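You operate a simulated robot arm through the tools that you are given. There is no shell and no other tool.

Carry out the task below with a simulated robot arm. There is one attempt and no reset: what you move stays moved.

JOB
Empty the peach tub into tin Lot 27 and close it.
Fine: lay the tin's lid on the narrow mat meanwhile and close with that same lid; the white tub goes back. Set down upright: what you pick out.

The check looks at the end state, three seconds after you hand in, the way a careful person would. Anything else that was tipped, shoved, dropped, spilled or broken makes it a failure. Lids that push on must go on centred and level and be pressed home; caps that screw on are set level and turned clockwise until they are tight.

ROBOT AND FRAMES
A 7-joint arm with a two-finger parallel gripper, fixed in place. Base frame: the origin is on the floor under the middle of its stand, x ahead of it, y to its left, z up; the work surface is at about z = 840. Readings come in mm, rad, newtons and seconds.
With the tool pointing down near the work surface it reaches from about 240 to 680 mm from the base axis. Its first joint turns from -1.152 to 1.152 rad. Payload 2.4 kg.
The TCP is the grasp point between the finger pads, 30 mm short of the fingertips. In the tool frame z runs along the fingers and y along their closing line. Largest opening 94 mm; finger width 28, thickness 10; the body of the gripper, 50 by 96 mm, starts 55 mm behind the TCP.
Orientation is told as [roll, pitch, yaw] about the base's x, y, z axes, in that order, counted from this pose: with the fingers straight down and closing along the base's y, the tool's x points along the base's -x, its y along +y and its z along -z.

CONTROLS
- The arm moves only by the tool jog_arm. Its argument "deltas" is a list of rows, each an object of numbers (a shift or turn left out is 0, a gripper value left out holds the last): "ax", "ay", "az": the turn, a rotation vector about the base's x, y, z in units of 60 degrees (1.0 is 60 degrees); "dx", "dy", "dz": the shift along the base's x, y, z in units of 200 mm (1.0 is 200 mm); "jaw": the opening, from 0 (shut) to 1 (fully open). In form: [{"ax": .., "ay": .., "az": .., "dx": .., "dy": .., "dz": .., "jaw": ..}, ...]. A call has 1 to 20 rows; each row is the pose to reach, as a shift and turn from the pose commanded when the call began. A call with a number of a shift or a turn outside -1 to 1 is refused whole. Rows are played at 5 a second. More than 50 mm and 0.15 rad between two rows, or a gripper value outside its range, and nothing of the call is played. Where a pose cannot be reached the arm comes as near as it can. A force on the tool above 70 N (or 10 N above the force at the start of the call, whichever is more), or a blocked arm, ends the call early, and 0.2 s more pass. The fingers move at their own pace (about 153 mm/s each) and stop on an object; they squeeze with about 33 N. The grip force told is the motor's: it shows also when the fingers shut on nothing. Time passes only in rows, and 0.2 s behind the last, so rows that repeat a pose let the fingers close. The reply holds the time, the measured pose of the TCP, the force on the tool along the base axes, the opening and the grip force, in the units named above and with some noise, with the torque about the TCP (base axes, N m) and any sound that the robot's microphone picked up.
- Cameras (640 x 400 px; columns grow to the right, rows downward): "scene" is fixed at [43.9, 485.2, 1426.7]; the picture's right is [-0.62, -0.79, 0.00], its down [-0.51, 0.40, -0.76] and it looks along [0.60, -0.47, -0.65] (base axes); focal length 352 px, centre (320, 200). "wrist" rides on the gripper at [76, 14, -103] in the tool frame; the picture's right is [-0.18, 0.98, 0.00], its down [-0.75, -0.14, -0.64] and it looks along [-0.63, -0.12, 0.77] (tool axes); focal length 243 px, centre (320, 200). There is no depth. A picture from a camera that has moved, and an enlarged one, comes with that camera's place and axes in the base frame and with its lens. The place of the scene camera against the robot may be out by one fixed shift of up to 12 mm in any direction.
- get_image(camera): a new picture of that camera. It takes no simulated time.
- zoom(camera, box): a new picture of the part [left, top, right, bottom] of that camera's present view, enlarged. It takes no simulated time.
- sign_off(): hands the job in; it is judged then, once.

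Nothing tells you positions but the pictures and the camera data. Unless the task says otherwise, let go and move clear before handing in.

The tools are called as a command line: name --argument value ..., lists and objects as JSON in quotes. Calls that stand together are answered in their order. jog_arm: Moves the arm, as the interface text tells. Its arguments: {"type":"object","properties":{"deltas":{"type":"array"}},"required":["deltas"]} The other tools are called the same way: get_image (camera) takes a picture; zoom (camera, box) takes an enlarged picture of a part of a camera's view; sign_off () hands the job in.

At the start:

```text
time: 0.0
tcp_pos: [321.3, 107.3, 1151.1]
tcp_rot: [0.001, -0.001, 0.0]
wrist_force: [0.0, -0.3, -0.3]
moment: [0.06, -0.02, -0.01]
gripper_width: 93.9
finger_force: 0.0
```

scene: 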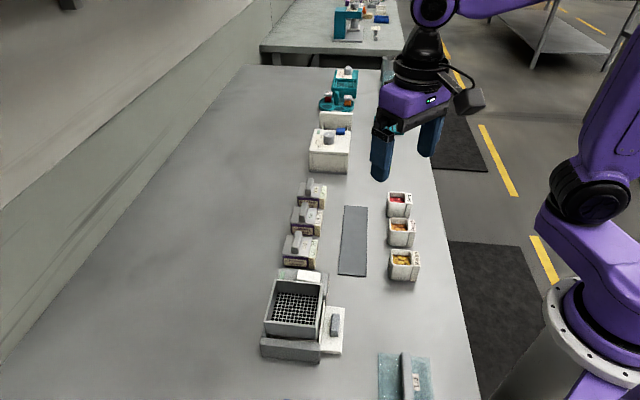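
wrist: 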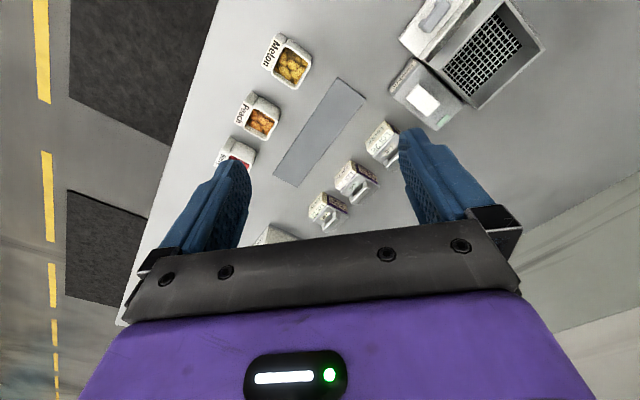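

I see three white tubs (melon, peach, a red one) and three small lidded tins with a narrow grey mat between them. I'll zoom in to read the labels and measure positions before I move anything.

zoom --camera "scene" --box '[260, 160, 440, 290]'

zoom --camera "wrist" --box '[200, 20, 440, 250]'

zoom --camera "scene" --box '[270, 170, 350, 280]'

zoom --camera "scene" --box '[230, 250, 450, 400]'

```text
3.08 times, centred on (350, 225) of scene
camera zoom: at [43.9, 485.2, 1426.7], right [-0.62, -0.79, 0.0], down [-0.51, 0.4, -0.76], along [0.6, -0.47, -0.65], focal length 1083 px, centre (228, 123)
```

zoom: 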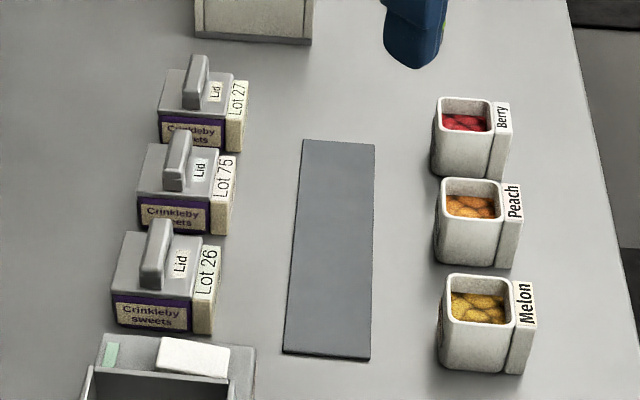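

```text
1.74 times, centred on (320, 135) of wrist
camera zoom: at [246.2, 120.8, 1253.3], right [0.18, 0.98, 0.0], down [0.75, -0.14, 0.64], along [0.63, -0.12, -0.77], focal length 422 px, centre (320, 313)
```

zoom: 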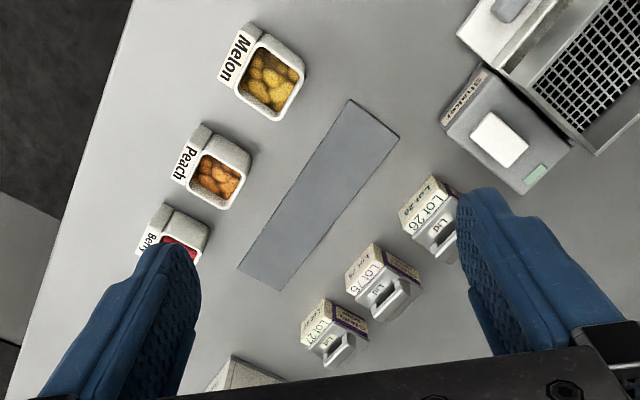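

```text
3.64 times, centred on (310, 225) of scene
camera zoom: at [43.9, 485.2, 1426.7], right [-0.62, -0.79, 0.0], down [-0.51, 0.4, -0.76], along [0.6, -0.47, -0.65], focal length 1279 px, centre (356, 109)
```

zoom: 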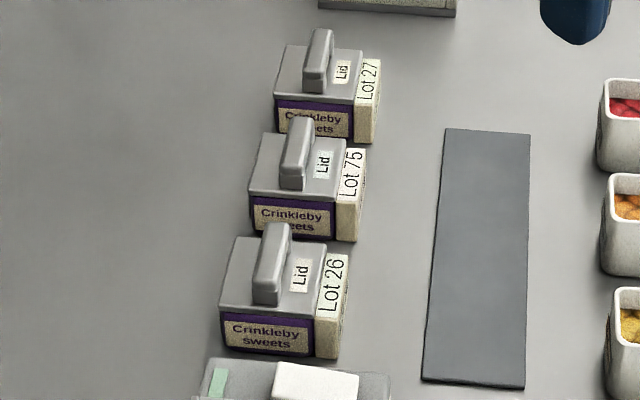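

```text
2.67 times, centred on (340, 325) of scene
camera zoom: at [43.9, 485.2, 1426.7], right [-0.62, -0.79, 0.0], down [-0.51, 0.4, -0.76], along [0.6, -0.47, -0.65], focal length 938 px, centre (267, -133)
```

zoom: 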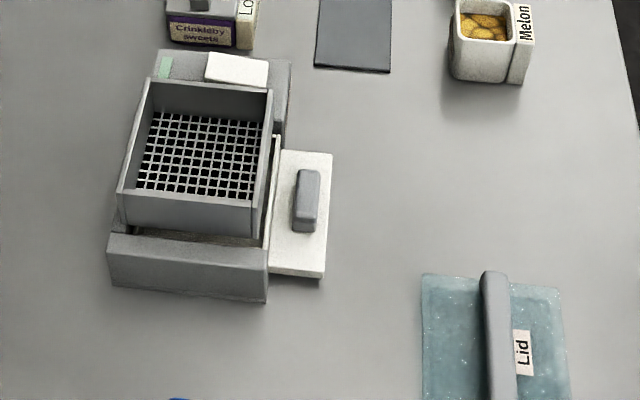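

The scene and wrist views agree up to a fixed camera shift of about (+10, -9) mm. Lot 27 is roughly at (588, 74), the mat is centred near (442, 73) and turned 45°, and the peach tub is near (376, 2). I'll move the wrist camera, yawed -45°, to get a close look at Lot 27.

jog_arm --deltas '[{"dx": 0.15, "dy": 0.08, "dz": -0.087, "az": -0.125, "jaw": 1}, {"dx": 0.3, "dy": 0.16, "dz": -0.173, "az": -0.25}, {"dx": 0.45, "dy": 0.24, "dz": -0.26, "az": -0.375}, {"dx": 0.6, "dy": 0.32, "dz": -0.347, "az": -0.5}, {"dx": 0.75, "dy": 0.4, "dz": -0.433, "az": -0.625}, {"dx": 0.9, "dy": 0.48, "dz": -0.52, "az": -0.75}, {"dx": 0.9, "dy": 0.48, "dz": -0.52, "az": -0.75}]'

```text
time: 1.6
tcp_pos: [501.0, 204.8, 1049.1]
tcp_rot: [0.001, 0.0, -0.786]
wrist_force: [-0.4, -0.6, 0.2]
moment: [0.02, 0.03, 0.0]
gripper_width: 93.9
finger_force: 0.0
```

The arm is now near (501, 205, 1049) with yaw -45°. I'll take a picture from here.

get_image --camera "wrist"

get_image --camera "scene"

```text
taken
camera wrist: at [459.3, 267.7, 1149.2], right [0.83, 0.56, 0.0], down [0.43, -0.63, 0.64], along [0.36, -0.53, -0.77], focal length 243 px, centre (320, 200)
```

wrist: 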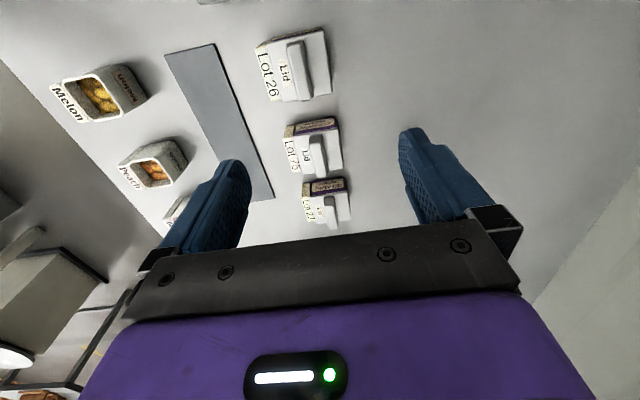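

```text
taken
```

scene: 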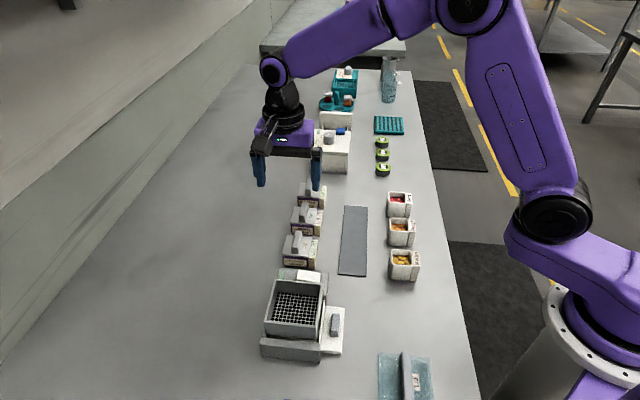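

The tins show between the fingers. I'll enlarge that part to measure it.

zoom --camera "wrist" --box '[240, 100, 400, 240]'

zoom --camera "scene" --box '[280, 170, 340, 220]'

zoom --camera "scene" --box '[370, 180, 440, 290]'

zoom --camera "wrist" --box '[40, 40, 240, 220]'

```text
2.86 times, centred on (320, 170) of wrist
camera zoom: at [459.3, 267.7, 1149.2], right [0.83, 0.56, 0.0], down [0.43, -0.63, 0.64], along [0.36, -0.53, -0.77], focal length 693 px, centre (320, 286)
```

zoom: 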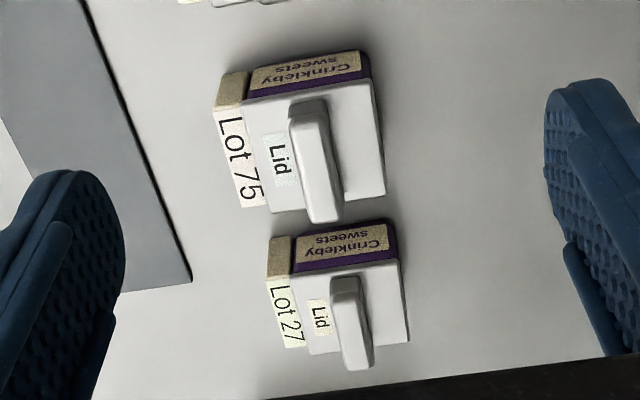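

```text
8.00 times, centred on (310, 195) of scene
camera zoom: at [43.9, 485.2, 1426.7], right [-0.62, -0.79, 0.0], down [-0.51, 0.4, -0.76], along [0.6, -0.47, -0.65], focal length 2815 px, centre (400, 240)
```

zoom: 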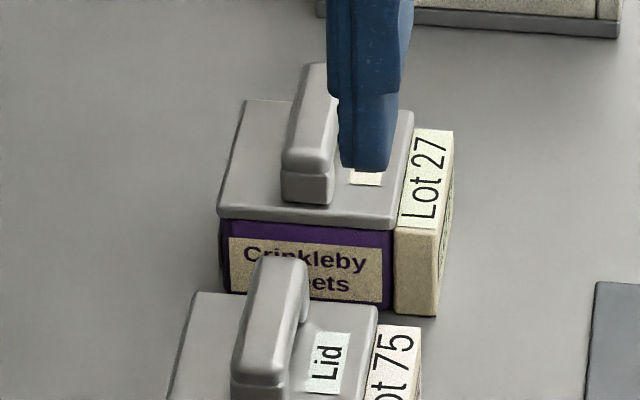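

```text
3.64 times, centred on (405, 235) of scene
camera zoom: at [43.9, 485.2, 1426.7], right [-0.62, -0.79, 0.0], down [-0.51, 0.4, -0.76], along [0.6, -0.47, -0.65], focal length 1279 px, centre (11, 73)
```

zoom: 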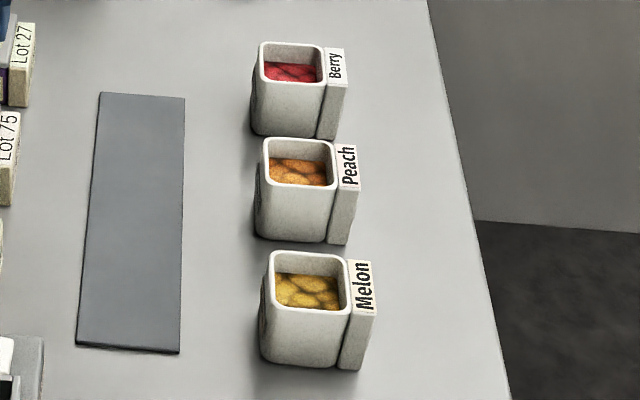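

```text
2.22 times, centred on (140, 130) of wrist
camera zoom: at [459.3, 267.7, 1149.2], right [0.83, 0.56, 0.0], down [0.43, -0.63, 0.64], along [0.36, -0.53, -0.77], focal length 539 px, centre (720, 356)
```

zoom: 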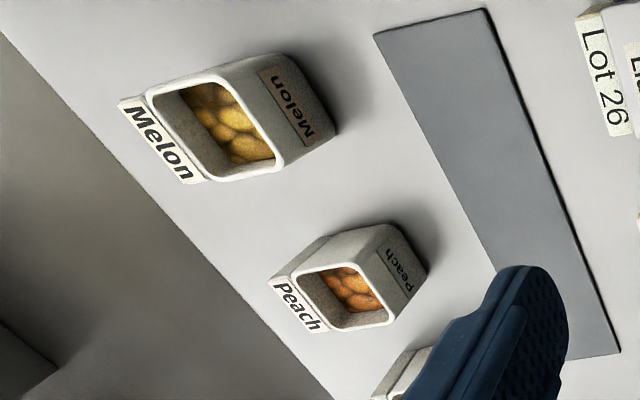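

Triangulating both views puts Lot 27's centre near (611, 74) with the lid plate at z≈872 and its bar handle running along the 45° line. I'll go above it with the jaws partly open and check the alignment before descending.

jog_arm --deltas '[{"dx": 0.11, "dy": -0.13, "dz": -0.087, "jaw": 0.6}, {"dx": 0.22, "dy": -0.26, "dz": -0.174}, {"dx": 0.33, "dy": -0.39, "dz": -0.261}, {"dx": 0.44, "dy": -0.52, "dz": -0.348}, {"dx": 0.55, "dy": -0.65, "dz": -0.435}, {"dx": 0.55, "dy": -0.65, "dz": -0.435}]'

get_image --camera "wrist"

get_image --camera "scene"

```text
time: 3.0
tcp_pos: [610.0, 74.0, 958.7]
tcp_rot: [0.001, 0.0, -0.786]
wrist_force: [0.7, -1.1, -0.2]
moment: [0.01, 0.01, 0.02]
gripper_width: 56.3
finger_force: 0.1
```

```text
taken
camera wrist: at [567.3, 138.3, 1060.5], right [0.83, 0.56, 0.0], down [0.43, -0.63, 0.64], along [0.36, -0.53, -0.77], focal length 243 px, centre (320, 200)
```

wrist: 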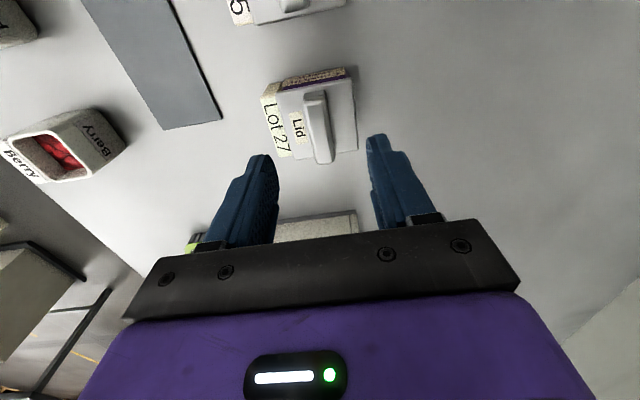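

```text
taken
```

scene: 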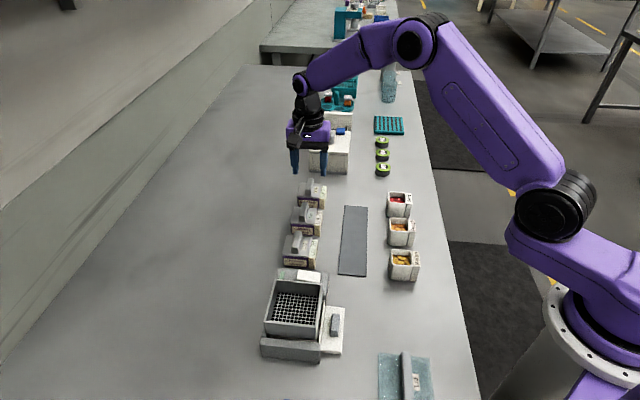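

zoom --camera "wrist" --box '[230, 50, 400, 200]'

zoom --camera "scene" --box '[285, 140, 345, 220]'

```text
2.67 times, centred on (315, 125) of wrist
camera zoom: at [567.3, 138.3, 1060.5], right [0.83, 0.56, 0.0], down [0.43, -0.63, 0.64], along [0.36, -0.53, -0.77], focal length 647 px, centre (333, 400)
```

zoom: 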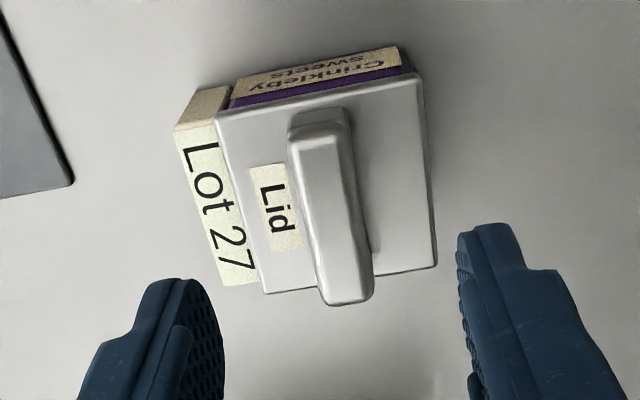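

```text
5.00 times, centred on (315, 180) of scene
camera zoom: at [43.9, 485.1, 1426.7], right [-0.62, -0.79, 0.0], down [-0.51, 0.4, -0.76], along [0.6, -0.47, -0.65], focal length 1759 px, centre (345, 300)
```

zoom: 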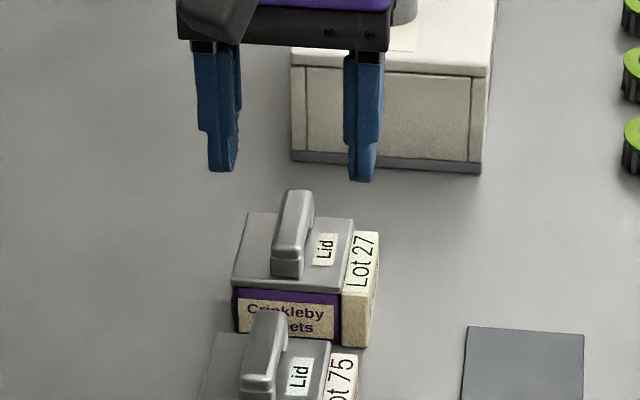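

The lid plate works out as a 57 mm square centred at (611, 74.2), and the TCP is right above it. I'll descend so the fingertips stop just above the plate, then grip the handle.

jog_arm --deltas '[{"dz": -0.1, "jaw": 0.6}, {"dz": -0.2}, {"dz": -0.27}, {"dz": -0.27}]'

zoom --camera "scene" --box '[285, 150, 345, 220]'

zoom --camera "wrist" --box '[220, 80, 420, 230]'

```text
time: 4.0
tcp_pos: [610.2, 74.6, 905.8]
tcp_rot: [0.001, -0.002, -0.786]
wrist_force: [-1.0, 1.7, 11.2]
moment: [-0.04, 0.15, -0.01]
gripper_width: 56.3
finger_force: 0.0
```

```text
5.71 times, centred on (315, 185) of scene
camera zoom: at [43.7, 485.2, 1426.7], right [-0.62, -0.79, 0.0], down [-0.51, 0.4, -0.76], along [0.6, -0.47, -0.65], focal length 2010 px, centre (349, 286)
```

zoom: 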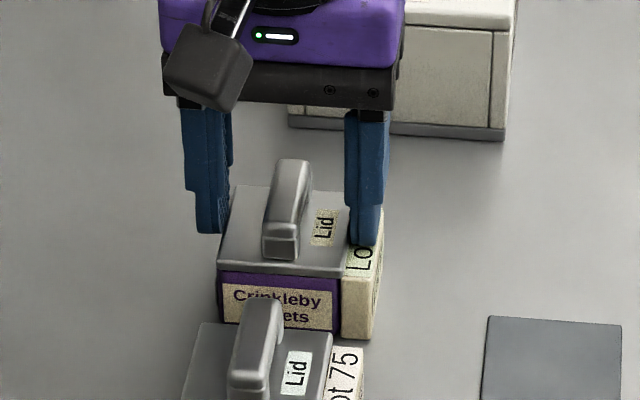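

```text
2.67 times, centred on (320, 155) of wrist
camera zoom: at [568.7, 138.2, 1008.0], right [0.82, 0.57, 0.0], down [0.43, -0.63, 0.64], along [0.36, -0.53, -0.77], focal length 647 px, centre (320, 320)
```

zoom: 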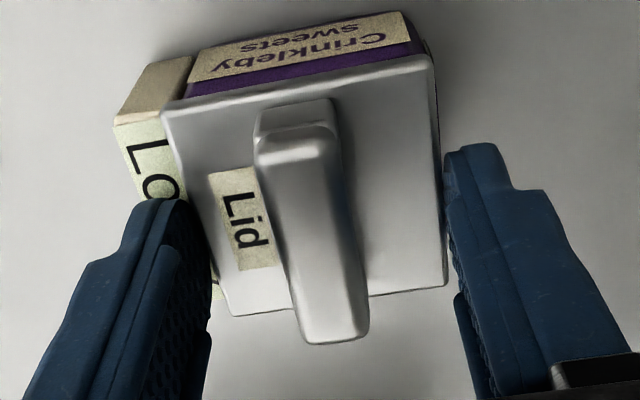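

The force reads 11 N upward, so a fingertip is lightly touching the lid plate or label block. I'll back off 3 mm before closing on the handle.

jog_arm --deltas '[{"dz": 0.015, "jaw": 0.6}, {"dz": 0.015, "jaw": 0.6}]'

```text
time: 4.6
tcp_pos: [610.9, 73.9, 908.4]
tcp_rot: [0.001, 0.0, -0.786]
wrist_force: [-0.3, 0.0, 0.7]
moment: [-0.01, 0.01, 0.01]
gripper_width: 56.5
finger_force: 0.0
```

The contact is gone. I'll check that the tin has not shifted, then close.

jog_arm --deltas '[{"jaw": 0.3}, {"jaw": 0.0}, {"jaw": 0.0}, {"jaw": 0.0}]'

zoom --camera "scene" --box '[285, 150, 345, 220]'

zoom --camera "wrist" --box '[220, 80, 420, 230]'

```text
time: 5.6
tcp_pos: [609.5, 75.0, 909.8]
tcp_rot: [-0.001, 0.0, -0.785]
wrist_force: [0.2, -0.6, -0.3]
moment: [0.02, -0.02, -0.01]
gripper_width: 54.6
finger_force: 32.8
```

```text
5.71 times, centred on (315, 185) of scene
camera zoom: at [43.9, 485.2, 1426.7], right [-0.62, -0.79, 0.0], down [-0.51, 0.4, -0.76], along [0.6, -0.47, -0.65], focal length 2010 px, centre (349, 286)
```

zoom: 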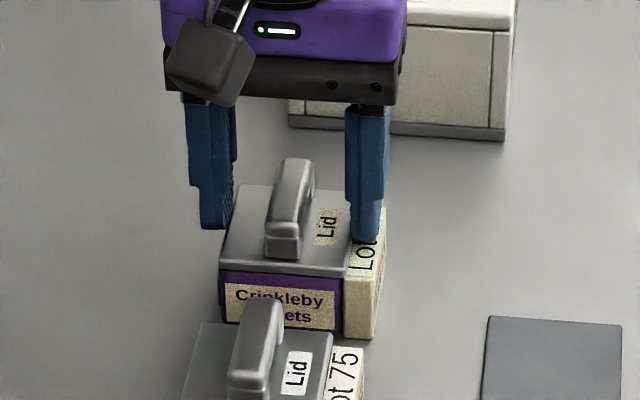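

```text
2.67 times, centred on (320, 155) of wrist
camera zoom: at [568.3, 137.5, 1010.5], right [0.83, 0.56, 0.0], down [0.43, -0.63, 0.64], along [0.36, -0.53, -0.77], focal length 647 px, centre (320, 320)
```

zoom: 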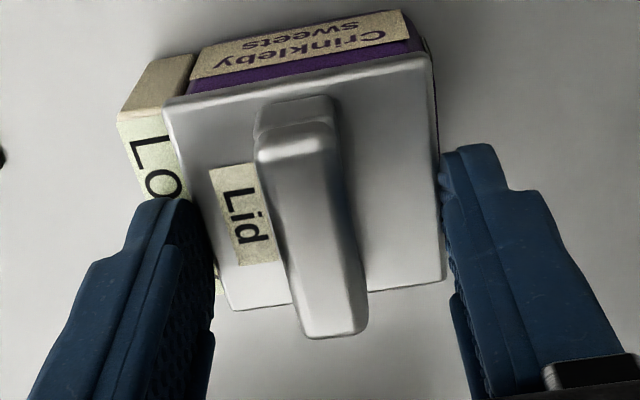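

The fingers stopped at 54.6 mm, so they caught the lid plate's edges and not the handle. That means the plate top is near z≈880, higher than I estimated. I'll open, rise about 7 mm, and close on the handle itself.

jog_arm --deltas '[{"jaw": 0.64}, {"jaw": 0.64}, {"dz": 0.04, "jaw": 0.64}, {"dz": 0.04, "jaw": 0.64}]'

jog_arm --deltas '[{"jaw": 0.3}, {"jaw": 0.0}, {"jaw": 0.0}, {"jaw": 0.0}]'

zoom --camera "scene" --box '[285, 150, 345, 220]'

zoom --camera "wrist" --box '[220, 80, 420, 230]'

```text
time: 6.6
tcp_pos: [610.1, 74.3, 917.1]
tcp_rot: [0.001, 0.001, -0.785]
wrist_force: [0.4, -0.4, -0.3]
moment: [0.03, -0.01, 0.02]
gripper_width: 60.1
finger_force: 0.0
```

```text
time: 7.6
tcp_pos: [611.0, 75.3, 916.1]
tcp_rot: [0.002, 0.0, -0.785]
wrist_force: [0.1, -0.6, -1.4]
moment: [0.0, 0.04, -0.02]
gripper_width: 14.8
finger_force: 33.4
```

```text
5.71 times, centred on (315, 185) of scene
camera zoom: at [43.9, 485.2, 1426.7], right [-0.62, -0.79, 0.0], down [-0.51, 0.4, -0.76], along [0.6, -0.47, -0.65], focal length 2010 px, centre (349, 286)
```

zoom: 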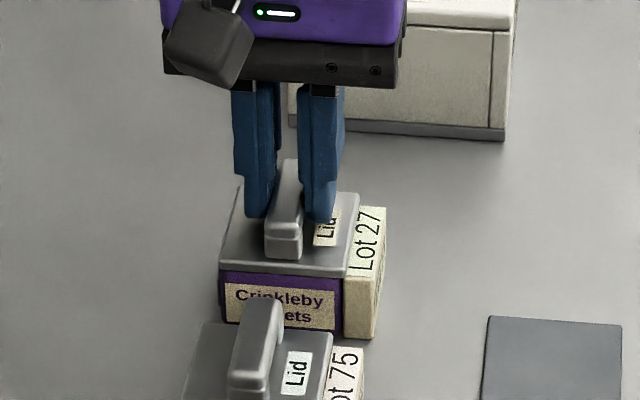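

```text
2.67 times, centred on (320, 155) of wrist
camera zoom: at [568.3, 137.6, 1018.8], right [0.83, 0.56, 0.0], down [0.43, -0.63, 0.64], along [0.36, -0.53, -0.77], focal length 647 px, centre (320, 320)
```

zoom: 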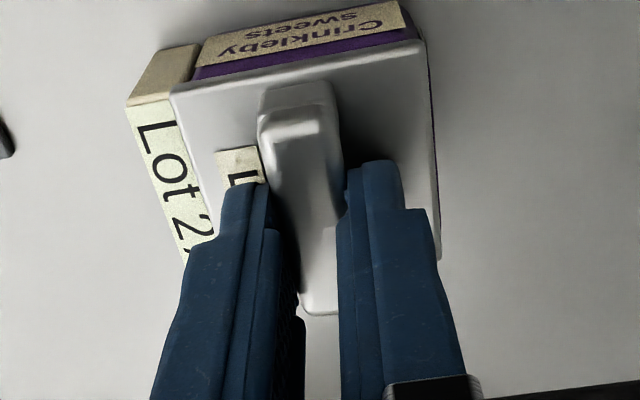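

The handle is gripped at 14.8 mm and 33 N. I'll lift gently at first and watch the force, in case the lid is tight or drags the tin up.

jog_arm --deltas '[{"dz": 0.01}, {"dz": 0.02}, {"dz": 0.03}, {"dz": 0.04}, {"dz": 0.05}, {"dz": 0.05}]'

zoom --camera "scene" --box '[285, 150, 345, 220]'

zoom --camera "wrist" --box '[220, 80, 420, 230]'

```text
time: 9.0
tcp_pos: [610.9, 73.1, 926.5]
tcp_rot: [0.002, 0.0, -0.786]
wrist_force: [-0.6, 0.3, -0.5]
moment: [-0.02, 0.01, 0.02]
gripper_width: 14.8
finger_force: 32.9
```

```text
5.71 times, centred on (315, 185) of scene
camera zoom: at [43.9, 485.2, 1426.7], right [-0.62, -0.79, 0.0], down [-0.51, 0.4, -0.76], along [0.6, -0.47, -0.65], focal length 2010 px, centre (349, 286)
```

zoom: 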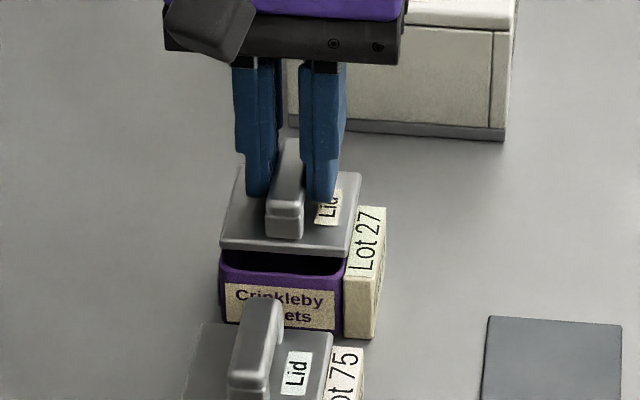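

```text
2.67 times, centred on (320, 155) of wrist
camera zoom: at [568.6, 136.4, 1029.6], right [0.83, 0.56, 0.0], down [0.43, -0.63, 0.64], along [0.36, -0.53, -0.77], focal length 647 px, centre (320, 320)
```

zoom: 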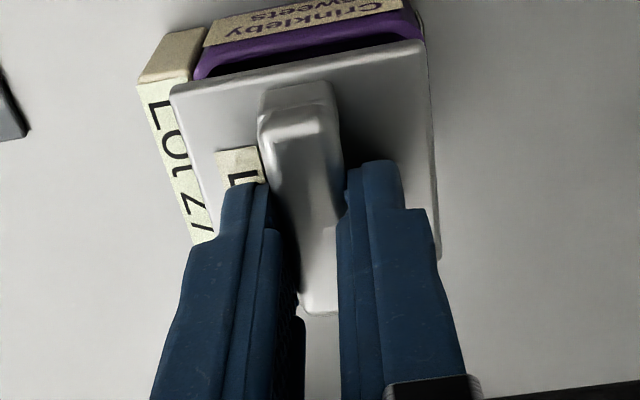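

The lid came free and the tin stayed put. I'll carry the lid up and over to above the mat centre at about (442, 73).

jog_arm --deltas '[{"dz": 0.15}, {"dz": 0.3}, {"dx": -0.17, "dz": 0.3}, {"dx": -0.34, "dz": 0.3}, {"dx": -0.51, "dz": 0.3}, {"dx": -0.68, "dz": 0.3}, {"dx": -0.845, "dz": 0.3}, {"dx": -0.845, "dz": 0.3}]'

get_image --camera "scene"

get_image --camera "wrist"

zoom --camera "scene" --box '[310, 140, 420, 280]'

zoom --camera "scene" --box '[290, 170, 340, 215]'

```text
time: 10.8
tcp_pos: [442.2, 74.9, 987.0]
tcp_rot: [0.001, 0.0, -0.785]
wrist_force: [0.5, -0.8, -0.2]
moment: [0.01, -0.01, 0.0]
gripper_width: 14.8
finger_force: 33.0
```

```text
taken
```

scene: 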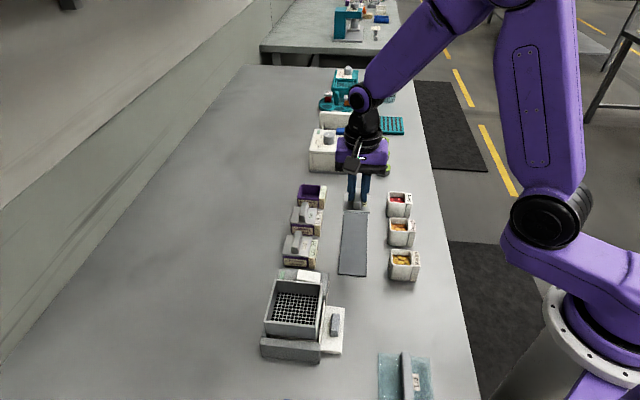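

```text
taken
camera wrist: at [400.2, 138.1, 1090.0], right [0.83, 0.56, 0.0], down [0.43, -0.63, 0.64], along [0.36, -0.53, -0.77], focal length 243 px, centre (320, 200)
```

wrist: 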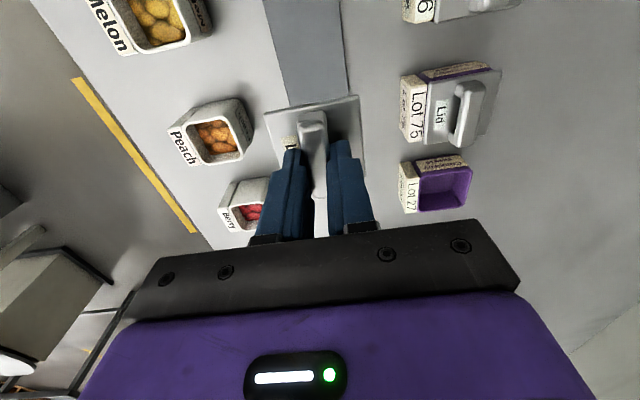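

```text
2.86 times, centred on (365, 210) of scene
camera zoom: at [43.9, 485.2, 1426.7], right [-0.62, -0.79, 0.0], down [-0.51, 0.4, -0.76], along [0.6, -0.47, -0.65], focal length 1005 px, centre (191, 171)
```

zoom: 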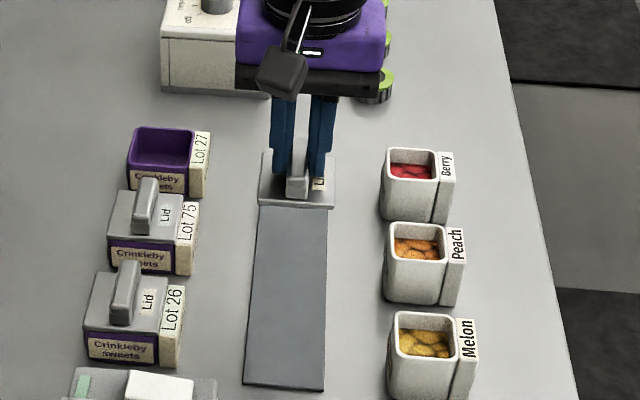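

```text
8.89 times, centred on (315, 192) of scene
camera zoom: at [43.9, 485.2, 1426.7], right [-0.62, -0.79, 0.0], down [-0.51, 0.4, -0.76], along [0.6, -0.47, -0.65], focal length 3128 px, centre (364, 267)
```

zoom: 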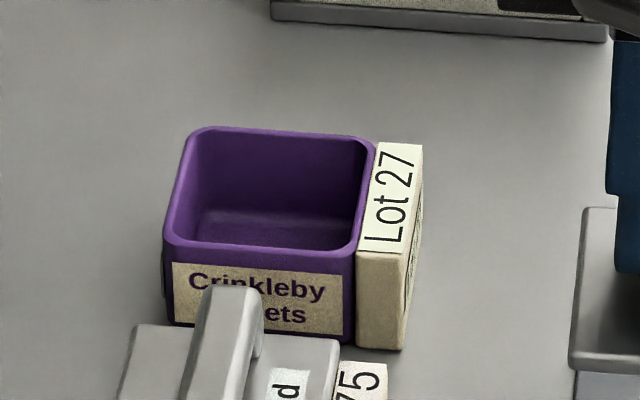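

The tin is open and clearly empty, and the lid is above the mat. I'll look closely at the lid's rim and at the peach tub from here.

zoom --camera "scene" --box '[345, 185, 380, 220]'

zoom --camera "wrist" --box '[160, 50, 380, 240]'

zoom --camera "wrist" --box '[380, 50, 520, 230]'

```text
11.43 times, centred on (362, 202) of scene
camera zoom: at [43.9, 485.2, 1426.7], right [-0.62, -0.79, 0.0], down [-0.51, 0.4, -0.76], along [0.6, -0.47, -0.65], focal length 4021 px, centre (-166, 171)
```

zoom: 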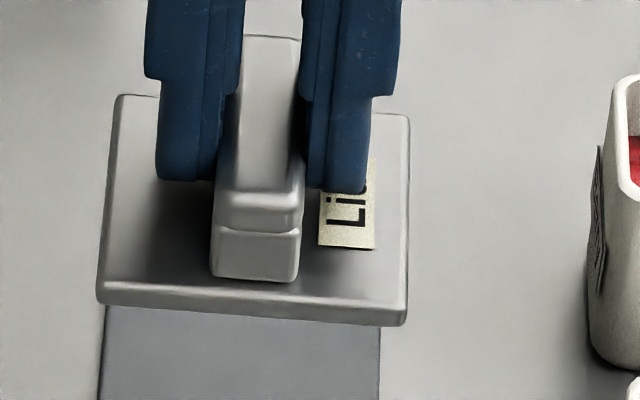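

```text
2.11 times, centred on (270, 145) of wrist
camera zoom: at [400.2, 138.1, 1090.0], right [0.83, 0.56, 0.0], down [0.43, -0.63, 0.64], along [0.36, -0.53, -0.77], focal length 511 px, centre (425, 316)
```

zoom: 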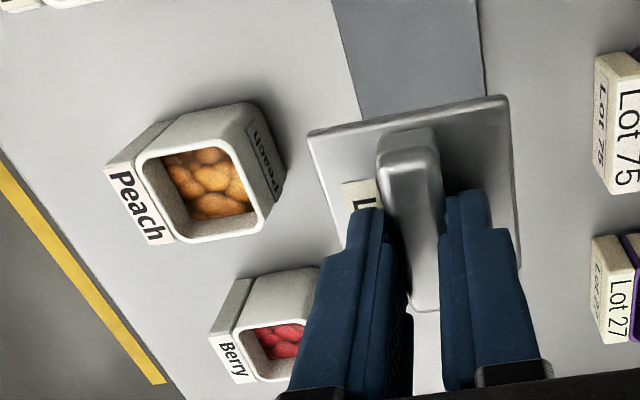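

```text
2.22 times, centred on (450, 140) of wrist
camera zoom: at [400.2, 138.1, 1090.0], right [0.83, 0.56, 0.0], down [0.43, -0.63, 0.64], along [0.36, -0.53, -0.77], focal length 539 px, centre (31, 333)
```

zoom: 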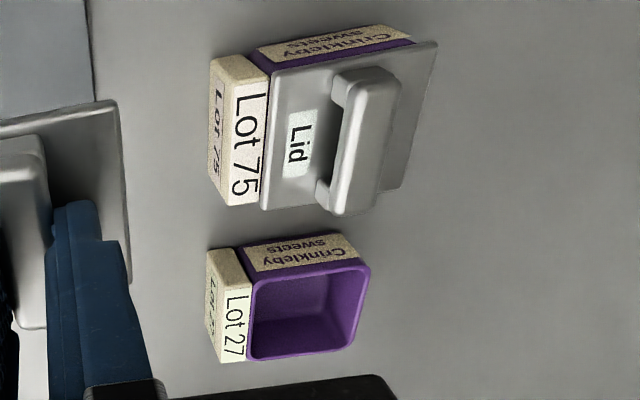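

The lid's handle is centred and the lid is square with the mat. I'll lower it to just above the mat first.

jog_arm --deltas '[{"dz": -0.12}, {"dz": -0.24}, {"dz": -0.36}, {"dz": -0.45}, {"dz": -0.45}]'

zoom --camera "scene" --box '[330, 190, 390, 280]'

zoom --camera "wrist" --box '[220, 0, 440, 200]'

```text
time: 12.0
tcp_pos: [441.8, 73.7, 895.8]
tcp_rot: [0.0, 0.002, -0.787]
wrist_force: [0.1, -0.5, 0.0]
moment: [0.01, 0.02, 0.0]
gripper_width: 14.9
finger_force: 33.2
```

```text
4.44 times, centred on (360, 235) of scene
camera zoom: at [43.9, 485.2, 1426.7], right [-0.62, -0.79, 0.0], down [-0.51, 0.4, -0.76], along [0.6, -0.47, -0.65], focal length 1564 px, centre (142, 44)
```

zoom: 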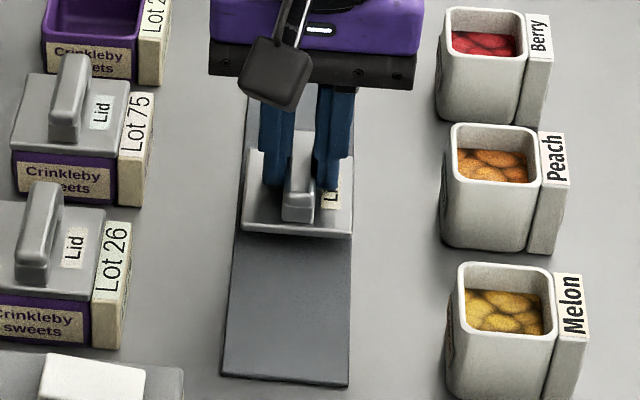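

```text
2.00 times, centred on (330, 100) of wrist
camera zoom: at [398.9, 136.2, 998.9], right [0.83, 0.56, 0.0], down [0.43, -0.63, 0.64], along [0.36, -0.53, -0.77], focal length 485 px, centre (300, 400)
```

zoom: 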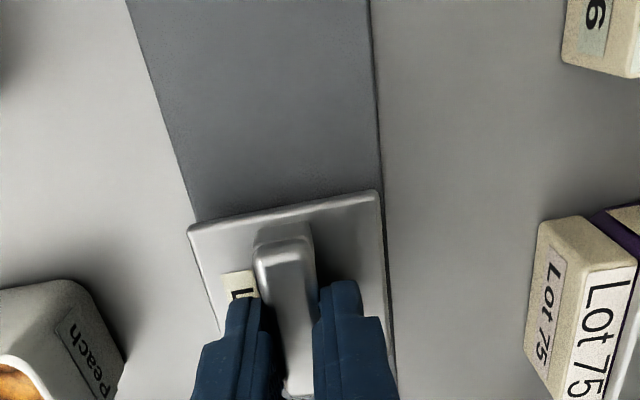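

The lid is centred over the mat with about 10 mm of gap left. I'll lower it in small steps and watch for contact.

jog_arm --deltas '[{"dz": -0.015}, {"dz": -0.03}, {"dz": -0.03}]'

```text
time: 12.8
tcp_pos: [442.3, 73.9, 892.2]
tcp_rot: [0.0, 0.001, -0.783]
wrist_force: [0.5, -0.2, -1.0]
moment: [-0.01, 0.0, -0.03]
gripper_width: 14.7
finger_force: 32.8
```

No contact yet, so I'll go on down in 1 to 2 mm steps.

jog_arm --deltas '[{"dz": -0.01}, {"dz": -0.01}]'

jog_arm --deltas '[{"dz": -0.01}, {"dz": -0.01}]'

```text
time: 13.4
tcp_pos: [441.3, 73.1, 889.4]
tcp_rot: [0.0, 0.0, -0.787]
wrist_force: [0.2, 0.4, -0.2]
moment: [-0.01, -0.01, 0.0]
gripper_width: 14.6
finger_force: 32.8
```

```text
time: 14.0
tcp_pos: [441.6, 73.6, 887.0]
tcp_rot: [0.001, 0.0, -0.785]
wrist_force: [0.3, -0.1, 0.7]
moment: [0.04, -0.01, 0.02]
gripper_width: 14.6
finger_force: 32.9
```

jog_arm --deltas '[{"dz": -0.005}, {"dz": -0.005}]'

jog_arm --deltas '[{"dz": -0.005}, {"dz": -0.005}]'

zoom --camera "scene" --box '[340, 195, 380, 235]'

```text
time: 14.6
tcp_pos: [442.7, 73.7, 886.2]
tcp_rot: [0.0, 0.001, -0.784]
wrist_force: [0.8, 0.2, -0.9]
moment: [0.01, -0.02, -0.01]
gripper_width: 14.7
finger_force: 33.0
```

```text
time: 15.2
tcp_pos: [441.9, 74.2, 884.7]
tcp_rot: [0.0, 0.0, -0.784]
wrist_force: [-0.5, -0.3, 0.7]
moment: [0.03, 0.0, -0.01]
gripper_width: 14.7
finger_force: 32.7
```

```text
10.00 times, centred on (360, 215) of scene
camera zoom: at [43.9, 485.2, 1426.7], right [-0.62, -0.79, 0.0], down [-0.51, 0.4, -0.76], along [0.6, -0.47, -0.65], focal length 3518 px, centre (-80, 50)
```

zoom: 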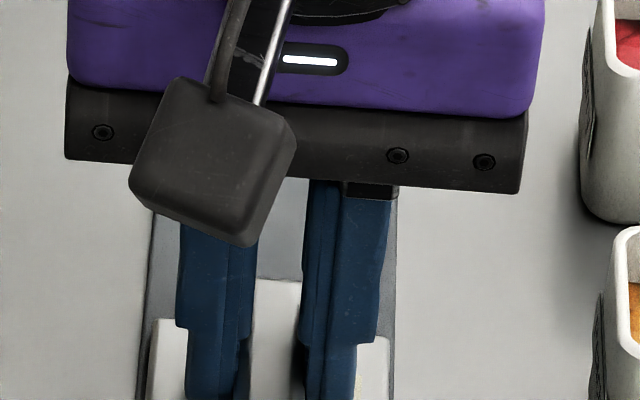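

zoom --camera "scene" --box '[338, 225, 378, 250]'

jog_arm --deltas '[{"dz": -0.005}, {"dz": -0.005}]'

zoom --camera "scene" --box '[338, 225, 378, 250]'

```text
16.00 times, centred on (358, 238) of scene
camera zoom: at [43.9, 485.2, 1426.7], right [-0.62, -0.79, 0.0], down [-0.51, 0.4, -0.76], along [0.6, -0.47, -0.65], focal length 5630 px, centre (-288, -400)
```

zoom: 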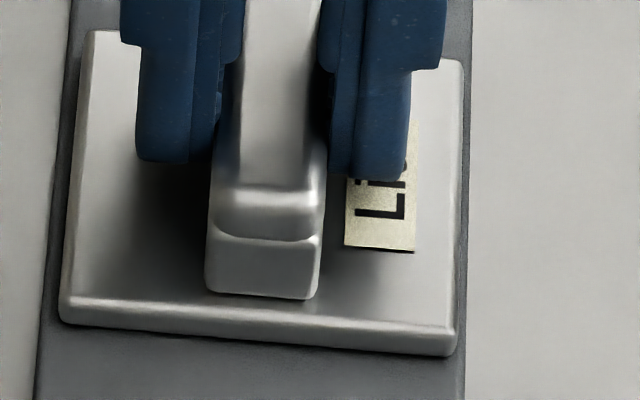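

```text
time: 15.8
tcp_pos: [442.1, 72.9, 884.7]
tcp_rot: [0.001, 0.001, -0.785]
wrist_force: [-2.7, 0.3, 11.8]
moment: [0.0, 0.11, 0.0]
gripper_width: 14.8
finger_force: 32.9
```

```text
16.00 times, centred on (358, 238) of scene
camera zoom: at [43.7, 485.1, 1426.7], right [-0.62, -0.79, 0.0], down [-0.51, 0.4, -0.76], along [0.6, -0.47, -0.65], focal length 5630 px, centre (-288, -400)
```

zoom: 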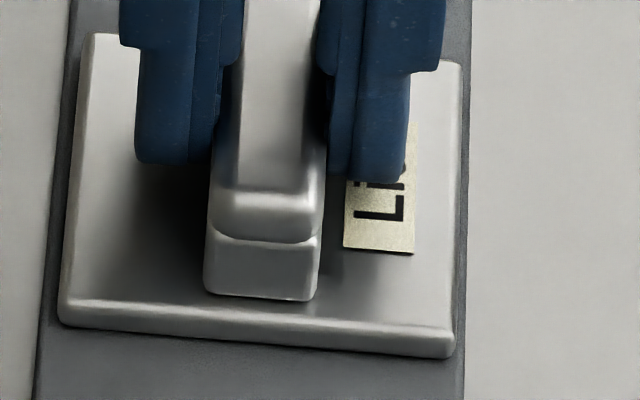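

Contact at 11.8 N: the lid is flat on the mat with margin on both sides. I'll release it and rise.

jog_arm --deltas '[{"dz": 0.003, "jaw": 0.0}, {"dz": 0.003, "jaw": 0.25}, {"dz": 0.003, "jaw": 0.5}, {"dz": 0.003, "jaw": 0.5}]'

jog_arm --deltas '[{"dz": 0.15}, {"dz": 0.35}, {"dz": 0.55}, {"dz": 0.75}, {"dz": 0.75}]'

get_image --camera "scene"

get_image --camera "wrist"

```text
time: 16.8
tcp_pos: [442.3, 73.5, 883.9]
tcp_rot: [0.0, 0.0, -0.786]
wrist_force: [-0.2, 0.0, -0.1]
moment: [-0.01, -0.01, -0.04]
gripper_width: 47.3
finger_force: 0.0
```

```text
time: 18.0
tcp_pos: [442.2, 74.2, 1036.3]
tcp_rot: [0.001, 0.001, -0.785]
wrist_force: [-0.1, -0.5, 0.4]
moment: [0.02, -0.03, 0.0]
gripper_width: 47.0
finger_force: 0.1
```

```text
taken
```

scene: 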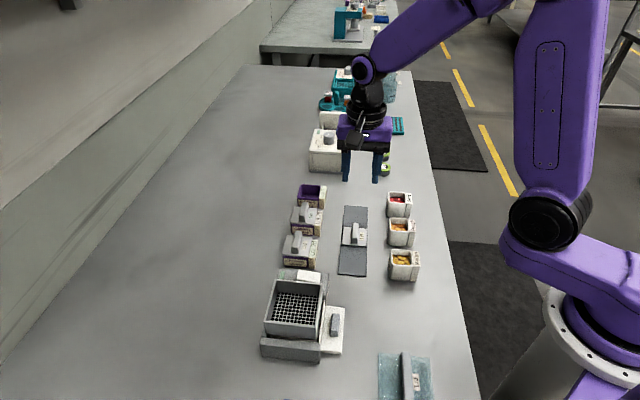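

```text
taken
camera wrist: at [399.0, 136.8, 1138.6], right [0.83, 0.56, 0.0], down [0.43, -0.63, 0.64], along [0.36, -0.53, -0.77], focal length 243 px, centre (320, 200)
```

wrist: 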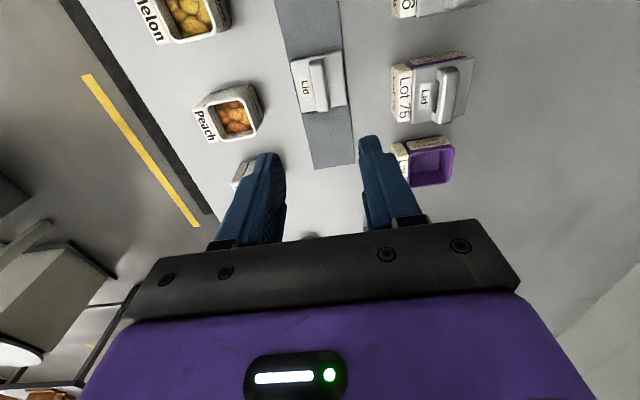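

The lid sits safely on the mat and the open tin is undisturbed. Now I'll study the peach tub's shape for a grasp and pour.

zoom --camera "wrist" --box '[180, 60, 290, 160]'

zoom --camera "scene" --box '[375, 180, 435, 290]'

zoom --camera "wrist" --box '[380, 40, 500, 200]'

zoom --camera "scene" --box '[290, 200, 420, 260]'

```text
4.00 times, centred on (235, 110) of wrist
camera zoom: at [399.0, 136.8, 1138.6], right [0.83, 0.56, 0.0], down [0.43, -0.63, 0.64], along [0.36, -0.53, -0.77], focal length 970 px, centre (660, 560)
```

zoom: 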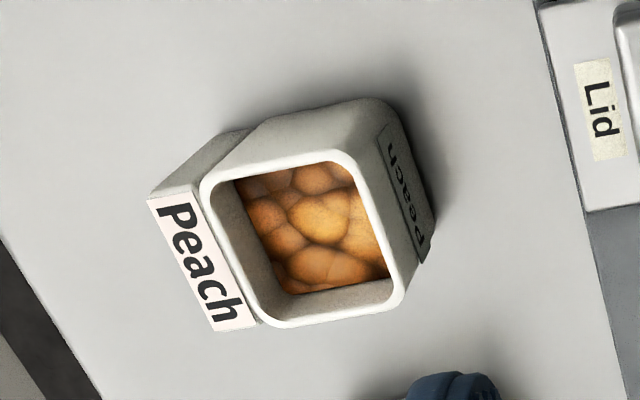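

```text
3.64 times, centred on (405, 235) of scene
camera zoom: at [43.9, 485.2, 1426.7], right [-0.62, -0.79, 0.0], down [-0.51, 0.4, -0.76], along [0.6, -0.47, -0.65], focal length 1279 px, centre (11, 73)
```

zoom: 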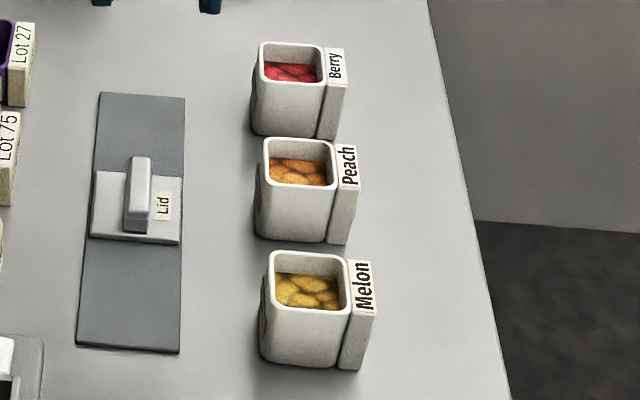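

```text
2.50 times, centred on (440, 120) of wrist
camera zoom: at [399.0, 136.8, 1138.6], right [0.83, 0.56, 0.0], down [0.43, -0.63, 0.64], along [0.36, -0.53, -0.77], focal length 606 px, centre (20, 400)
```

zoom: 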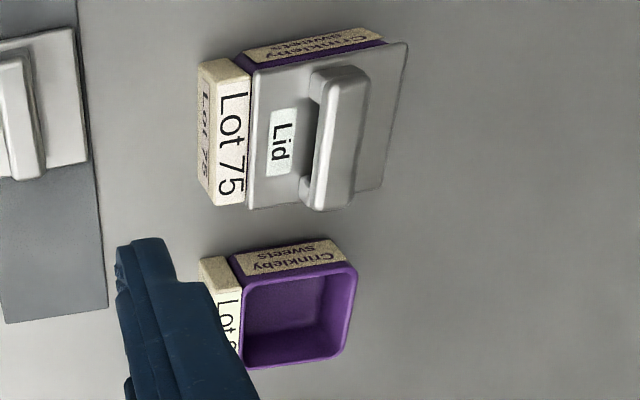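

```text
4.92 times, centred on (355, 230) of scene
camera zoom: at [43.9, 485.2, 1426.7], right [-0.62, -0.79, 0.0], down [-0.51, 0.4, -0.76], along [0.6, -0.47, -0.65], focal length 1732 px, centre (148, 52)
```

zoom: 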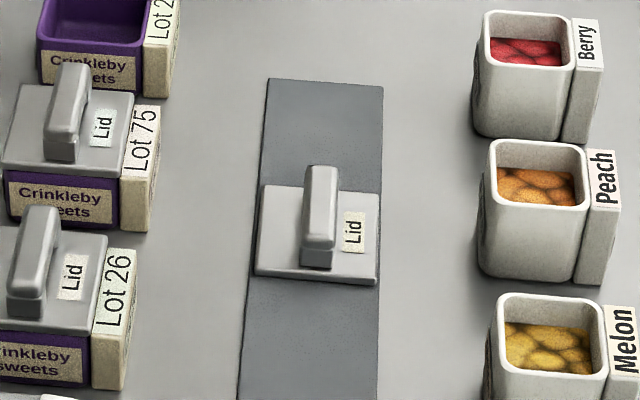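

The peach tub is about 44 mm square and 48 mm tall, centred near (379, 1), with its label block facing the robot. The pour needs an unusual wrist attitude, so I'll first test it empty-handed and high up, starting by yawing to -135°.

jog_arm --deltas '[{"az": -0.125, "dz": 0.06, "dx": 0.0, "dy": 0.0}, {"az": -0.25, "dz": 0.12}, {"az": -0.375, "dz": 0.18}, {"az": -0.5, "dz": 0.24}, {"az": -0.625, "dz": 0.3}, {"az": -0.75, "dz": 0.36}]'

jog_arm --deltas '[{"az": -0.125}, {"az": -0.25}, {"az": -0.375}, {"az": -0.5}, {"az": -0.625}, {"az": -0.75}, {"az": -0.75}]'

```text
time: 19.4
tcp_pos: [441.5, 73.2, 1106.2]
tcp_rot: [0.0, 0.0, -1.575]
wrist_force: [-0.1, 0.1, 0.3]
moment: [0.0, 0.02, -0.03]
gripper_width: 47.1
finger_force: 0.0
```

```text
time: 21.0
tcp_pos: [440.7, 74.1, 1107.4]
tcp_rot: [-0.001, -0.001, -2.356]
wrist_force: [-0.4, 0.2, -0.7]
moment: [-0.01, 0.0, -0.01]
gripper_width: 47.2
finger_force: 0.2
```

Yaw -135° is reachable. Next I'll test tilting the tool toward horizontal, pointing away from the base, while moving toward the tin's x and staying high at z≈1107.

jog_arm --deltas '[{"ax": 0.0943, "ay": -0.0943, "dx": 0.08}, {"ax": 0.1886, "ay": -0.1886, "dx": 0.16}, {"ax": 0.2829, "ay": -0.2829, "dx": 0.24}, {"ax": 0.3772, "ay": -0.3772, "dx": 0.32}, {"ax": 0.4715, "ay": -0.4715, "dx": 0.4}, {"ax": 0.5658, "ay": -0.5658, "dx": 0.48}, {"ax": 0.6601, "ay": -0.6601, "dx": 0.56}, {"ax": 0.7544, "ay": -0.7544, "dx": 0.64}, {"ax": 0.8487, "ay": -0.8487, "dx": 0.72}, {"ax": 0.943, "ay": -0.943, "dx": 0.79}, {"ax": 0.943, "ay": -0.943, "dx": 0.79}]'

get_image --camera "scene"

```text
time: 23.4
tcp_pos: [600.7, 73.2, 1106.5]
tcp_rot: [0.006, 1.399, -2.35]
wrist_force: [0.0, 0.3, -0.8]
moment: [0.01, 0.02, -0.03]
gripper_width: 47.3
finger_force: 0.1
```

```text
taken
```

scene: 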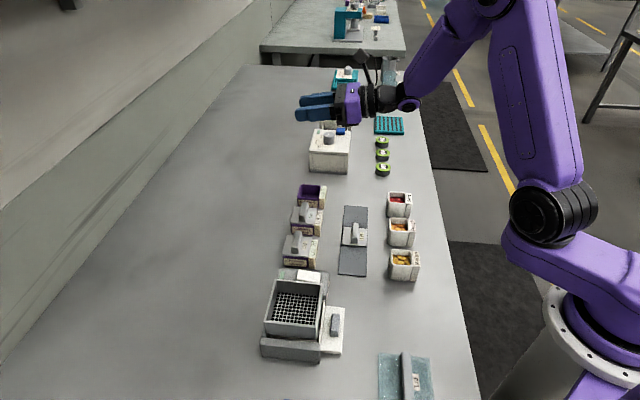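

The tilted pose works, with the tool nearly horizontal and the camera on top. I'll zoom in to see how far the wrist hangs below the tool axis.

zoom --camera "scene" --box '[280, 30, 480, 180]'

```text
2.67 times, centred on (380, 105) of scene
camera zoom: at [43.9, 485.2, 1426.7], right [-0.62, -0.79, 0.0], down [-0.51, 0.4, -0.76], along [0.6, -0.47, -0.65], focal length 938 px, centre (160, 453)
```

zoom: 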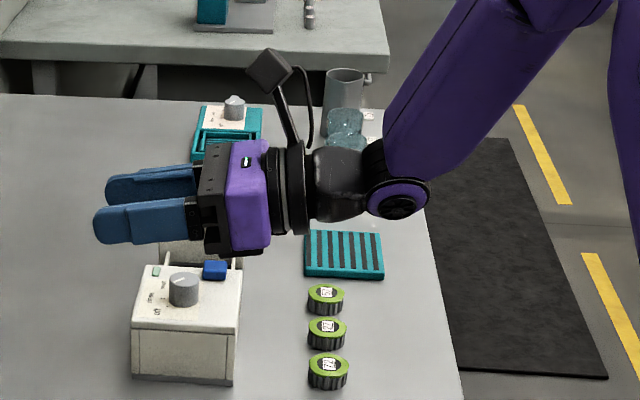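

The wrist hangs only about 45 mm below the tool axis and has good room. Now I'll go back over the peach tub and test the start attitude there, with the gripper leaned 40° outward, still high up.

jog_arm --deltas '[{"ax": -0.0943, "ay": 0.0943, "dx": -0.08, "dy": -0.03}, {"ax": -0.1886, "ay": 0.1886, "dx": -0.16, "dy": -0.06}, {"ax": -0.2829, "ay": 0.2829, "dx": -0.24, "dy": -0.09}, {"ax": -0.3772, "ay": 0.3772, "dx": -0.32, "dy": -0.12}, {"ax": -0.4715, "ay": 0.4715, "dx": -0.4, "dy": -0.15}, {"ax": -0.5658, "ay": 0.5658, "dx": -0.48, "dy": -0.18}, {"ax": -0.6601, "ay": 0.6601, "dx": -0.56, "dy": -0.21}, {"ax": -0.7544, "ay": 0.7544, "dx": -0.64, "dy": -0.24}, {"ax": -0.8487, "ay": 0.8487, "dx": -0.72, "dy": -0.27}, {"ax": -0.943, "ay": 0.943, "dx": -0.8, "dy": -0.3}]'

jog_arm --deltas '[{"ax": -0.0943, "ay": 0.0943, "dx": -0.06, "dy": -0.01, "jaw": 0.8}, {"ax": -0.1886, "ay": 0.1886, "dx": -0.12, "dy": -0.02}, {"ax": -0.2829, "ay": 0.2829, "dx": -0.18, "dy": -0.03}, {"ax": -0.3772, "ay": 0.3772, "dx": -0.24, "dy": -0.045}, {"ax": -0.4714, "ay": 0.4714, "dx": -0.305, "dy": -0.06}, {"ax": -0.4714, "ay": 0.4714, "dx": -0.305, "dy": -0.06}]'

get_image --camera "scene"

get_image --camera "wrist"

```text
time: 25.6
tcp_pos: [440.0, 12.6, 1106.6]
tcp_rot: [0.002, -0.003, -2.355]
wrist_force: [-0.8, 0.2, 0.4]
moment: [-0.03, 0.02, -0.02]
gripper_width: 47.2
finger_force: 0.0
```

```text
time: 27.0
tcp_pos: [378.9, 0.9, 1107.0]
tcp_rot: [-0.001, -0.699, -2.357]
wrist_force: [0.8, -0.4, 0.1]
moment: [0.04, 0.01, 0.01]
gripper_width: 74.9
finger_force: 0.0
```

```text
taken
```

scene: 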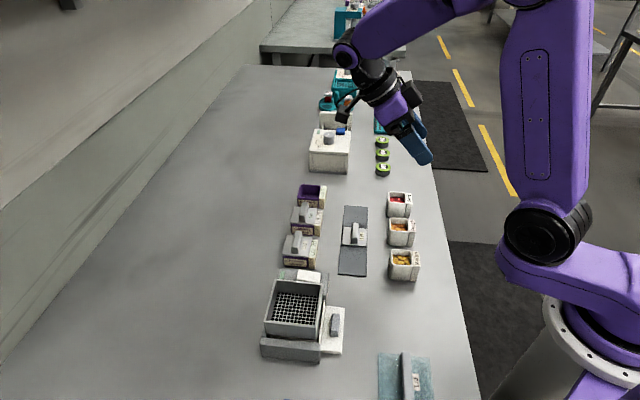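

```text
taken
camera wrist: at [477.3, 78.0, 1136.5], right [0.6, -0.79, 0.12], down [-0.21, -0.02, 0.98], along [-0.77, -0.61, -0.18], focal length 243 px, centre (320, 200)
```

wrist: 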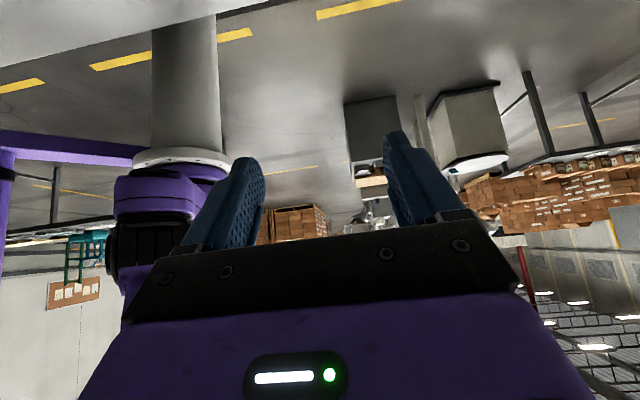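

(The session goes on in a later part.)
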